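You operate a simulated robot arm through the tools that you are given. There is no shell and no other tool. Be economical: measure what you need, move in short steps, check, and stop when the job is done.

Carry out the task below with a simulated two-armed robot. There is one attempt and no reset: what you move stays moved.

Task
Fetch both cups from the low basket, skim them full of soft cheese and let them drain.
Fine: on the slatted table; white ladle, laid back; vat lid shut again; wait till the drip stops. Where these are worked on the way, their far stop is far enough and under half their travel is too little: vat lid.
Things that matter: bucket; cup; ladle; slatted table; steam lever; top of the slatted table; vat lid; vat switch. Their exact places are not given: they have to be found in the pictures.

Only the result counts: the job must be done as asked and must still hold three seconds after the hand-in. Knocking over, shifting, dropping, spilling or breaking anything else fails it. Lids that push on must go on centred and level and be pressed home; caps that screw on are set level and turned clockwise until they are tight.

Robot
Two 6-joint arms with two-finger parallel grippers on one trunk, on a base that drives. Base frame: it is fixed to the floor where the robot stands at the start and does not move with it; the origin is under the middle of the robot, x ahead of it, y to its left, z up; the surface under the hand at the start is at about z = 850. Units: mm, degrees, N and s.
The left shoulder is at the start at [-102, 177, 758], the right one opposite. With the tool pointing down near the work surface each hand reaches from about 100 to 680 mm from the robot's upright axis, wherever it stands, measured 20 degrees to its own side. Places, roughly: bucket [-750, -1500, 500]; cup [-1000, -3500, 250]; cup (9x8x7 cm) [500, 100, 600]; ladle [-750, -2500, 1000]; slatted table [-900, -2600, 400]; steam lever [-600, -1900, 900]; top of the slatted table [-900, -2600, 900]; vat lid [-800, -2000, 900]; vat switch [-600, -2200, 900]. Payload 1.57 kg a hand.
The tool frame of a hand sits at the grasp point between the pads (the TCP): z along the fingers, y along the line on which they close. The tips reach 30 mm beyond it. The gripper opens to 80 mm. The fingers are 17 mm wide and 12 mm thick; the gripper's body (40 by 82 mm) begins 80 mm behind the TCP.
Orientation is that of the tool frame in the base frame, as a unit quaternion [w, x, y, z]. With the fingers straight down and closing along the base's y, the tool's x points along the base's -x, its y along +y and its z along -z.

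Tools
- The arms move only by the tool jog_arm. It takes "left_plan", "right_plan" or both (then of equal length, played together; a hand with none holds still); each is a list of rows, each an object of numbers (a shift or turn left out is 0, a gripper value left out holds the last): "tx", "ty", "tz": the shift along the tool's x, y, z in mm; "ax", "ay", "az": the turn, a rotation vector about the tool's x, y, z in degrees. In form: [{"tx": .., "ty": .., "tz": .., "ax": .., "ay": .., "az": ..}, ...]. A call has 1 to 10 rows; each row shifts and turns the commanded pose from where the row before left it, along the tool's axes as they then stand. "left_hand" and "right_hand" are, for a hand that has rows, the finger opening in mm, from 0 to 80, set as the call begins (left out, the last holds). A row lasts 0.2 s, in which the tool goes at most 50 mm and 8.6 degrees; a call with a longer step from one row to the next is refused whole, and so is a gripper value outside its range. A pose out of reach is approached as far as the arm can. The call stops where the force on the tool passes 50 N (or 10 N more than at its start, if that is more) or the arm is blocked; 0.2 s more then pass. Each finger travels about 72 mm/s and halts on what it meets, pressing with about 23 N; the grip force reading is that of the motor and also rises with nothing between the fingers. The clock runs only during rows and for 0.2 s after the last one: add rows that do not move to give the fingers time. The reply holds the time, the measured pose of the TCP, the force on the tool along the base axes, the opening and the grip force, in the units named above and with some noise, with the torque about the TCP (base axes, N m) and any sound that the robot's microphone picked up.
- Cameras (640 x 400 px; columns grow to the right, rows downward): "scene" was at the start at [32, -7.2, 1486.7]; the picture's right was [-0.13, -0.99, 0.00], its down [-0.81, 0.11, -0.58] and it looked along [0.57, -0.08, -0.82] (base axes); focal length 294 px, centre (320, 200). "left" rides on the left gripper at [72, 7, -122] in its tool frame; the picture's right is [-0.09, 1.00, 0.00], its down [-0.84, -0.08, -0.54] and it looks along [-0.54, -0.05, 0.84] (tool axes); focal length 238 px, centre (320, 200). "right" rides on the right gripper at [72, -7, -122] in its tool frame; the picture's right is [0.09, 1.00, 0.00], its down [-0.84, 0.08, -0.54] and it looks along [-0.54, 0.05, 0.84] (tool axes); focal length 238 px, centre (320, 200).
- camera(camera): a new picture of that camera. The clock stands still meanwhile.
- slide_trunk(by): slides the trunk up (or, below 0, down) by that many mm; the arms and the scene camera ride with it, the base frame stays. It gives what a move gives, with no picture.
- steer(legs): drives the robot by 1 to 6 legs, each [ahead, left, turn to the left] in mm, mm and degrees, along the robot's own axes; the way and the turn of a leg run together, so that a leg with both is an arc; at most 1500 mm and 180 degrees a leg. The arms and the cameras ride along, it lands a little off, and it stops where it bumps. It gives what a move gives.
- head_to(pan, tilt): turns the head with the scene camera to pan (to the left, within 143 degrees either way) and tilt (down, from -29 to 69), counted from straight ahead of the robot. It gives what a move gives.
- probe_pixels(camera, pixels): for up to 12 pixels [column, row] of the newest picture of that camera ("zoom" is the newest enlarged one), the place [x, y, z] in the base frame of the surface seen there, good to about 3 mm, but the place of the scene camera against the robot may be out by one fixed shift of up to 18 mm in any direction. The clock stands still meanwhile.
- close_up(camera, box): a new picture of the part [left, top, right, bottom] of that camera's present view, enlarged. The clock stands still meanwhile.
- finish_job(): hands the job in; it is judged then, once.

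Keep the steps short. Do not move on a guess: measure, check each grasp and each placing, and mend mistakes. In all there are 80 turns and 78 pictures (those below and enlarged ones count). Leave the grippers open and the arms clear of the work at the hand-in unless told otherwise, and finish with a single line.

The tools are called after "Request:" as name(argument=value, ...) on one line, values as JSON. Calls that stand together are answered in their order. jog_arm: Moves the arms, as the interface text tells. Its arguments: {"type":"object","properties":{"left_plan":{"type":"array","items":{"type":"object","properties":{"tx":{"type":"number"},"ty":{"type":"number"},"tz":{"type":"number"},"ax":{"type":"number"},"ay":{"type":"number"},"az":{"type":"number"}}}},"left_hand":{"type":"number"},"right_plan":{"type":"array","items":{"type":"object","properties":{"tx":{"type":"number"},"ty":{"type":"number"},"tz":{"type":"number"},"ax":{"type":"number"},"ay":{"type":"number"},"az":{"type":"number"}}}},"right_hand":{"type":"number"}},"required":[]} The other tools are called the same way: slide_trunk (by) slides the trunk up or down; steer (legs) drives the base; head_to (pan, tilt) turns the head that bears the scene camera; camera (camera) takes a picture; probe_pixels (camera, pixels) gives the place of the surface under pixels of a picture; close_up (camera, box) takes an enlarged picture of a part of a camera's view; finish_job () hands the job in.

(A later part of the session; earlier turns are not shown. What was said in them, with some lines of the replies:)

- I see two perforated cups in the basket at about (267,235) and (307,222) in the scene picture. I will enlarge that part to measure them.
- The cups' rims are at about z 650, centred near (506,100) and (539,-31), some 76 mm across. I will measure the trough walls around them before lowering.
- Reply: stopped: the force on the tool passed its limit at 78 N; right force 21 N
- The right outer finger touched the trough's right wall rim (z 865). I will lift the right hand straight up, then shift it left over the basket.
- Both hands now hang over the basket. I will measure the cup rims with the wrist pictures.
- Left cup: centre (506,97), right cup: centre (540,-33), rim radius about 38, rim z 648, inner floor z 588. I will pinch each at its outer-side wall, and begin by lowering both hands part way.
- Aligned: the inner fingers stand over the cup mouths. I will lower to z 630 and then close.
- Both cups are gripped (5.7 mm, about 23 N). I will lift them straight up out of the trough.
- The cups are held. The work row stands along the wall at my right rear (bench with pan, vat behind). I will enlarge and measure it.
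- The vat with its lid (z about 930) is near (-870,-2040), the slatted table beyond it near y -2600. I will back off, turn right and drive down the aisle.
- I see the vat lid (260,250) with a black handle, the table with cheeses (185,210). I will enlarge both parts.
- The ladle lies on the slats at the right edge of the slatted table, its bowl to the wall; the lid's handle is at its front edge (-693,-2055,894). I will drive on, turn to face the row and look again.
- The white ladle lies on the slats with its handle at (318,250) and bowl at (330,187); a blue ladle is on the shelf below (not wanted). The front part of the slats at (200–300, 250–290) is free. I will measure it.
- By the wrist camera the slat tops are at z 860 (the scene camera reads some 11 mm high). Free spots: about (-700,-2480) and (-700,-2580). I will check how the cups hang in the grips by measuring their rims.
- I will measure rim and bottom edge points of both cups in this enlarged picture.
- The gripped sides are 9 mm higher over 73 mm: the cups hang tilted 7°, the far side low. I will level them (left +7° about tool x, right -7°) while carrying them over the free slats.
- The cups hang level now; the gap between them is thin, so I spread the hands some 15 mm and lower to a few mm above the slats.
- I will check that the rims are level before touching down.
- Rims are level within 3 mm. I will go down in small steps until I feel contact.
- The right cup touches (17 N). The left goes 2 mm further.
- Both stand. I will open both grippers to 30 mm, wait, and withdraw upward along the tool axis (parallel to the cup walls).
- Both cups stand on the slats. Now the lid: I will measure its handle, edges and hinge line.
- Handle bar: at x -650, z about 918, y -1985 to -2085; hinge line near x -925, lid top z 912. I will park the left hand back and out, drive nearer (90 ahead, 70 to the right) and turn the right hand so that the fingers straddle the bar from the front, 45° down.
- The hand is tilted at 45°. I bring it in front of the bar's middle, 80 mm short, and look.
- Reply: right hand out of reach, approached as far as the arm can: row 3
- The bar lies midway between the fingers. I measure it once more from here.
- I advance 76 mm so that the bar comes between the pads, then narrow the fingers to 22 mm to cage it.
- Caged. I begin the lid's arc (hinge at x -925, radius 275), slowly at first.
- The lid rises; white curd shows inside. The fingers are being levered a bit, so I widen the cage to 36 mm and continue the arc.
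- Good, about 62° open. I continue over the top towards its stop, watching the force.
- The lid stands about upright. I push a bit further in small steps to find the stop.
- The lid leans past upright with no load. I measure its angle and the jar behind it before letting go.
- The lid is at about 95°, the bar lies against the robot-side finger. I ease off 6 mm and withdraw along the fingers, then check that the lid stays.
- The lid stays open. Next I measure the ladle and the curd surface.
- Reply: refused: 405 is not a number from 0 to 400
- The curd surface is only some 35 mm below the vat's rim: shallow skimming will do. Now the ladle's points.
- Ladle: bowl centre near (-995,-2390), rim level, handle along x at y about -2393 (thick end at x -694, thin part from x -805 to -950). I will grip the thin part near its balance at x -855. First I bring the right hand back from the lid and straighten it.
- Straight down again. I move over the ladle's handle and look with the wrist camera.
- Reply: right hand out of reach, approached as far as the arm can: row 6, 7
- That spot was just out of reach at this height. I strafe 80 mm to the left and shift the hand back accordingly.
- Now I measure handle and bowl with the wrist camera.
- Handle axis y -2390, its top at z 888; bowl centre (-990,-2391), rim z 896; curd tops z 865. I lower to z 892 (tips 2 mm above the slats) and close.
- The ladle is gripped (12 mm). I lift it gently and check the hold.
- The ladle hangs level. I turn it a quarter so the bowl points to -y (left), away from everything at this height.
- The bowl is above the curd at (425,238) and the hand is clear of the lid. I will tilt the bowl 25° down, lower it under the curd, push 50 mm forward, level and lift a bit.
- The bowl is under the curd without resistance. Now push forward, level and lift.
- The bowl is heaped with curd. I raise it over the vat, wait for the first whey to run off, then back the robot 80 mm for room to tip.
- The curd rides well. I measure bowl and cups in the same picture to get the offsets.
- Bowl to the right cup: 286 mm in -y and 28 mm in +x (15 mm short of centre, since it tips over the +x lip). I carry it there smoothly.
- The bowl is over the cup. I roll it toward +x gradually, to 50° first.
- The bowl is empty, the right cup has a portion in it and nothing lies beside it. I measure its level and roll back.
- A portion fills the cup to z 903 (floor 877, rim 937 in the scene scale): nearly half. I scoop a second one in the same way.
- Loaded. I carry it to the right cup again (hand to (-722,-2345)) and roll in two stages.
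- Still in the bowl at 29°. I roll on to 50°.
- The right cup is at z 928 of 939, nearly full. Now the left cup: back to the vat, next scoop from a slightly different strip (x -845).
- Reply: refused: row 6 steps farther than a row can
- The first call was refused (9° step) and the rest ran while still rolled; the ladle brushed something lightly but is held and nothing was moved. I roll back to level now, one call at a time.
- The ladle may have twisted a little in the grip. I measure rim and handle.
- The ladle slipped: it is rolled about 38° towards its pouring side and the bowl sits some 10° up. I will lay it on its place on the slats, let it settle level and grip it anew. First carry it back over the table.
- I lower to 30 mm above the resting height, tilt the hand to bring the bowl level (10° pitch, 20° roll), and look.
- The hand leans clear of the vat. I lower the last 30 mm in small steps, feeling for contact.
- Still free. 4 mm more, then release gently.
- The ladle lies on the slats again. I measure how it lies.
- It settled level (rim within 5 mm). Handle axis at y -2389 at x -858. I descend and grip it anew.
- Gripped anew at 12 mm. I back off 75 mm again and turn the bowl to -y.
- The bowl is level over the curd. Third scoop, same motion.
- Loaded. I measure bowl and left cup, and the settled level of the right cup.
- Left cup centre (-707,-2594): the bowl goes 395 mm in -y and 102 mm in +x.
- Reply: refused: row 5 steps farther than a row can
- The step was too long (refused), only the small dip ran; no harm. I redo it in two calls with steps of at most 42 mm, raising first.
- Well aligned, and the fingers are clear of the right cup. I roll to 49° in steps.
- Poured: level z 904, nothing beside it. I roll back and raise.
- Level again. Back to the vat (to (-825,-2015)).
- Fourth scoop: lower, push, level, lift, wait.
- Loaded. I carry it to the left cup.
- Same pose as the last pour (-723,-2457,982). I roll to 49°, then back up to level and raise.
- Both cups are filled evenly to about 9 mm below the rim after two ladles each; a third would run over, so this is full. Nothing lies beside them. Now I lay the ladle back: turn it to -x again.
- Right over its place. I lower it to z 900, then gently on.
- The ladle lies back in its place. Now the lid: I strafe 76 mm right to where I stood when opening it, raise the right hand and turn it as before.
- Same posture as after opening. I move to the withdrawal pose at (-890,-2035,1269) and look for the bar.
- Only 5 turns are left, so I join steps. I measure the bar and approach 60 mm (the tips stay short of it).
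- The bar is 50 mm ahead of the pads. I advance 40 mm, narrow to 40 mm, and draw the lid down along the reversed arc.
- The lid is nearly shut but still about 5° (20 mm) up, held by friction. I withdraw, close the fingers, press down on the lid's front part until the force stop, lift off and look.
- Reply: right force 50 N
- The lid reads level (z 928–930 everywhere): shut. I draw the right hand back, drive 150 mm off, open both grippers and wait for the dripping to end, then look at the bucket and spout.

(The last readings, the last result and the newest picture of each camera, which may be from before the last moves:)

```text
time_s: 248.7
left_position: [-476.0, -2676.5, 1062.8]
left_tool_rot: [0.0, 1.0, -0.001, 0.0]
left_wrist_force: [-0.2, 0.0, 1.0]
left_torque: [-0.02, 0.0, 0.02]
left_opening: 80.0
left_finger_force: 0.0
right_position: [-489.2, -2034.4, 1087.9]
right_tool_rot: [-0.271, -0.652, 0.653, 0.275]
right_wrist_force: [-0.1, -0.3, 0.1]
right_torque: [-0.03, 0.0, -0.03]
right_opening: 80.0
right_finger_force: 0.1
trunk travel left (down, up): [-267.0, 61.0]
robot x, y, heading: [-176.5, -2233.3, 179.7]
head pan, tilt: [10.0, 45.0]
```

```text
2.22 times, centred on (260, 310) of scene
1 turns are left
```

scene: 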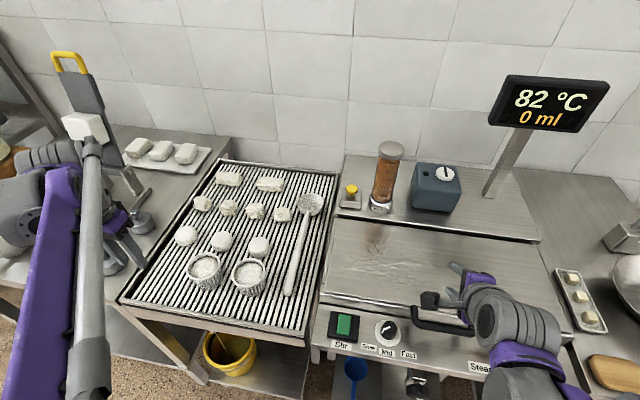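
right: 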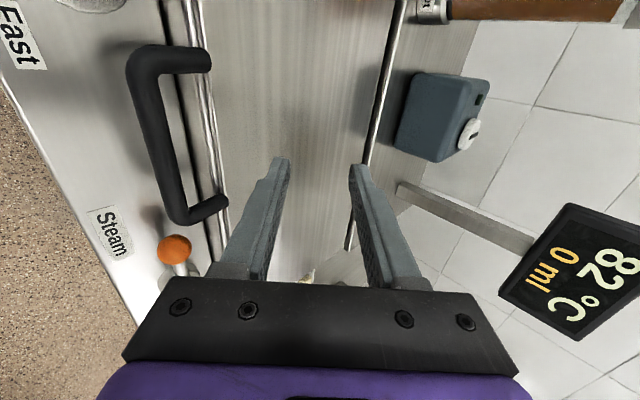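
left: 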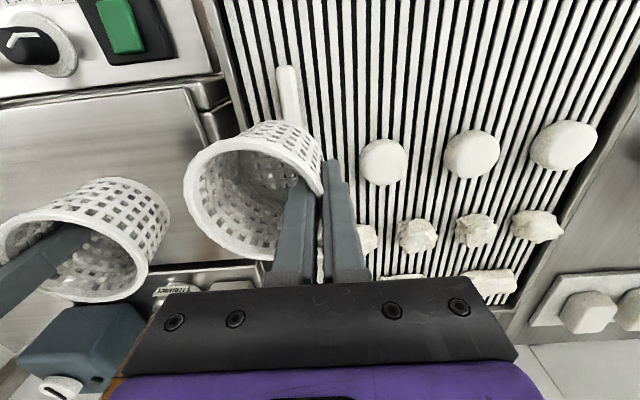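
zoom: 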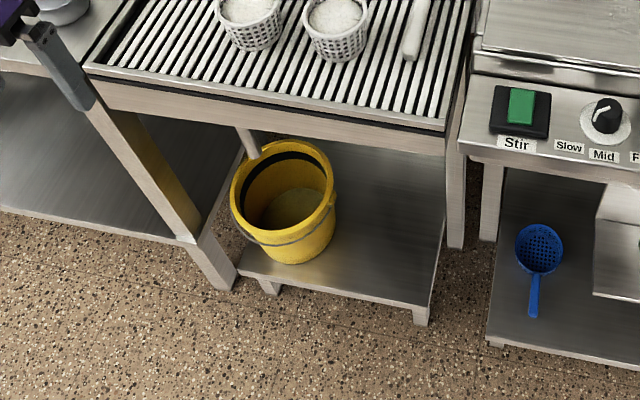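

The spout no longer drips: there is no stream into the bucket in three pictures over 40 s. The cups stand full on the slats, the ladle is back in its place, the lid is shut and the hands are open and clear, so I hand in.

Request:
finish_job()

```text
The job is handed in.
```

Job handed in: both cups stand on the slatted table, each filled with two ladles to about 9 mm below the rim and drained until the drip stopped, with the white ladle laid back and the vat lid shut.
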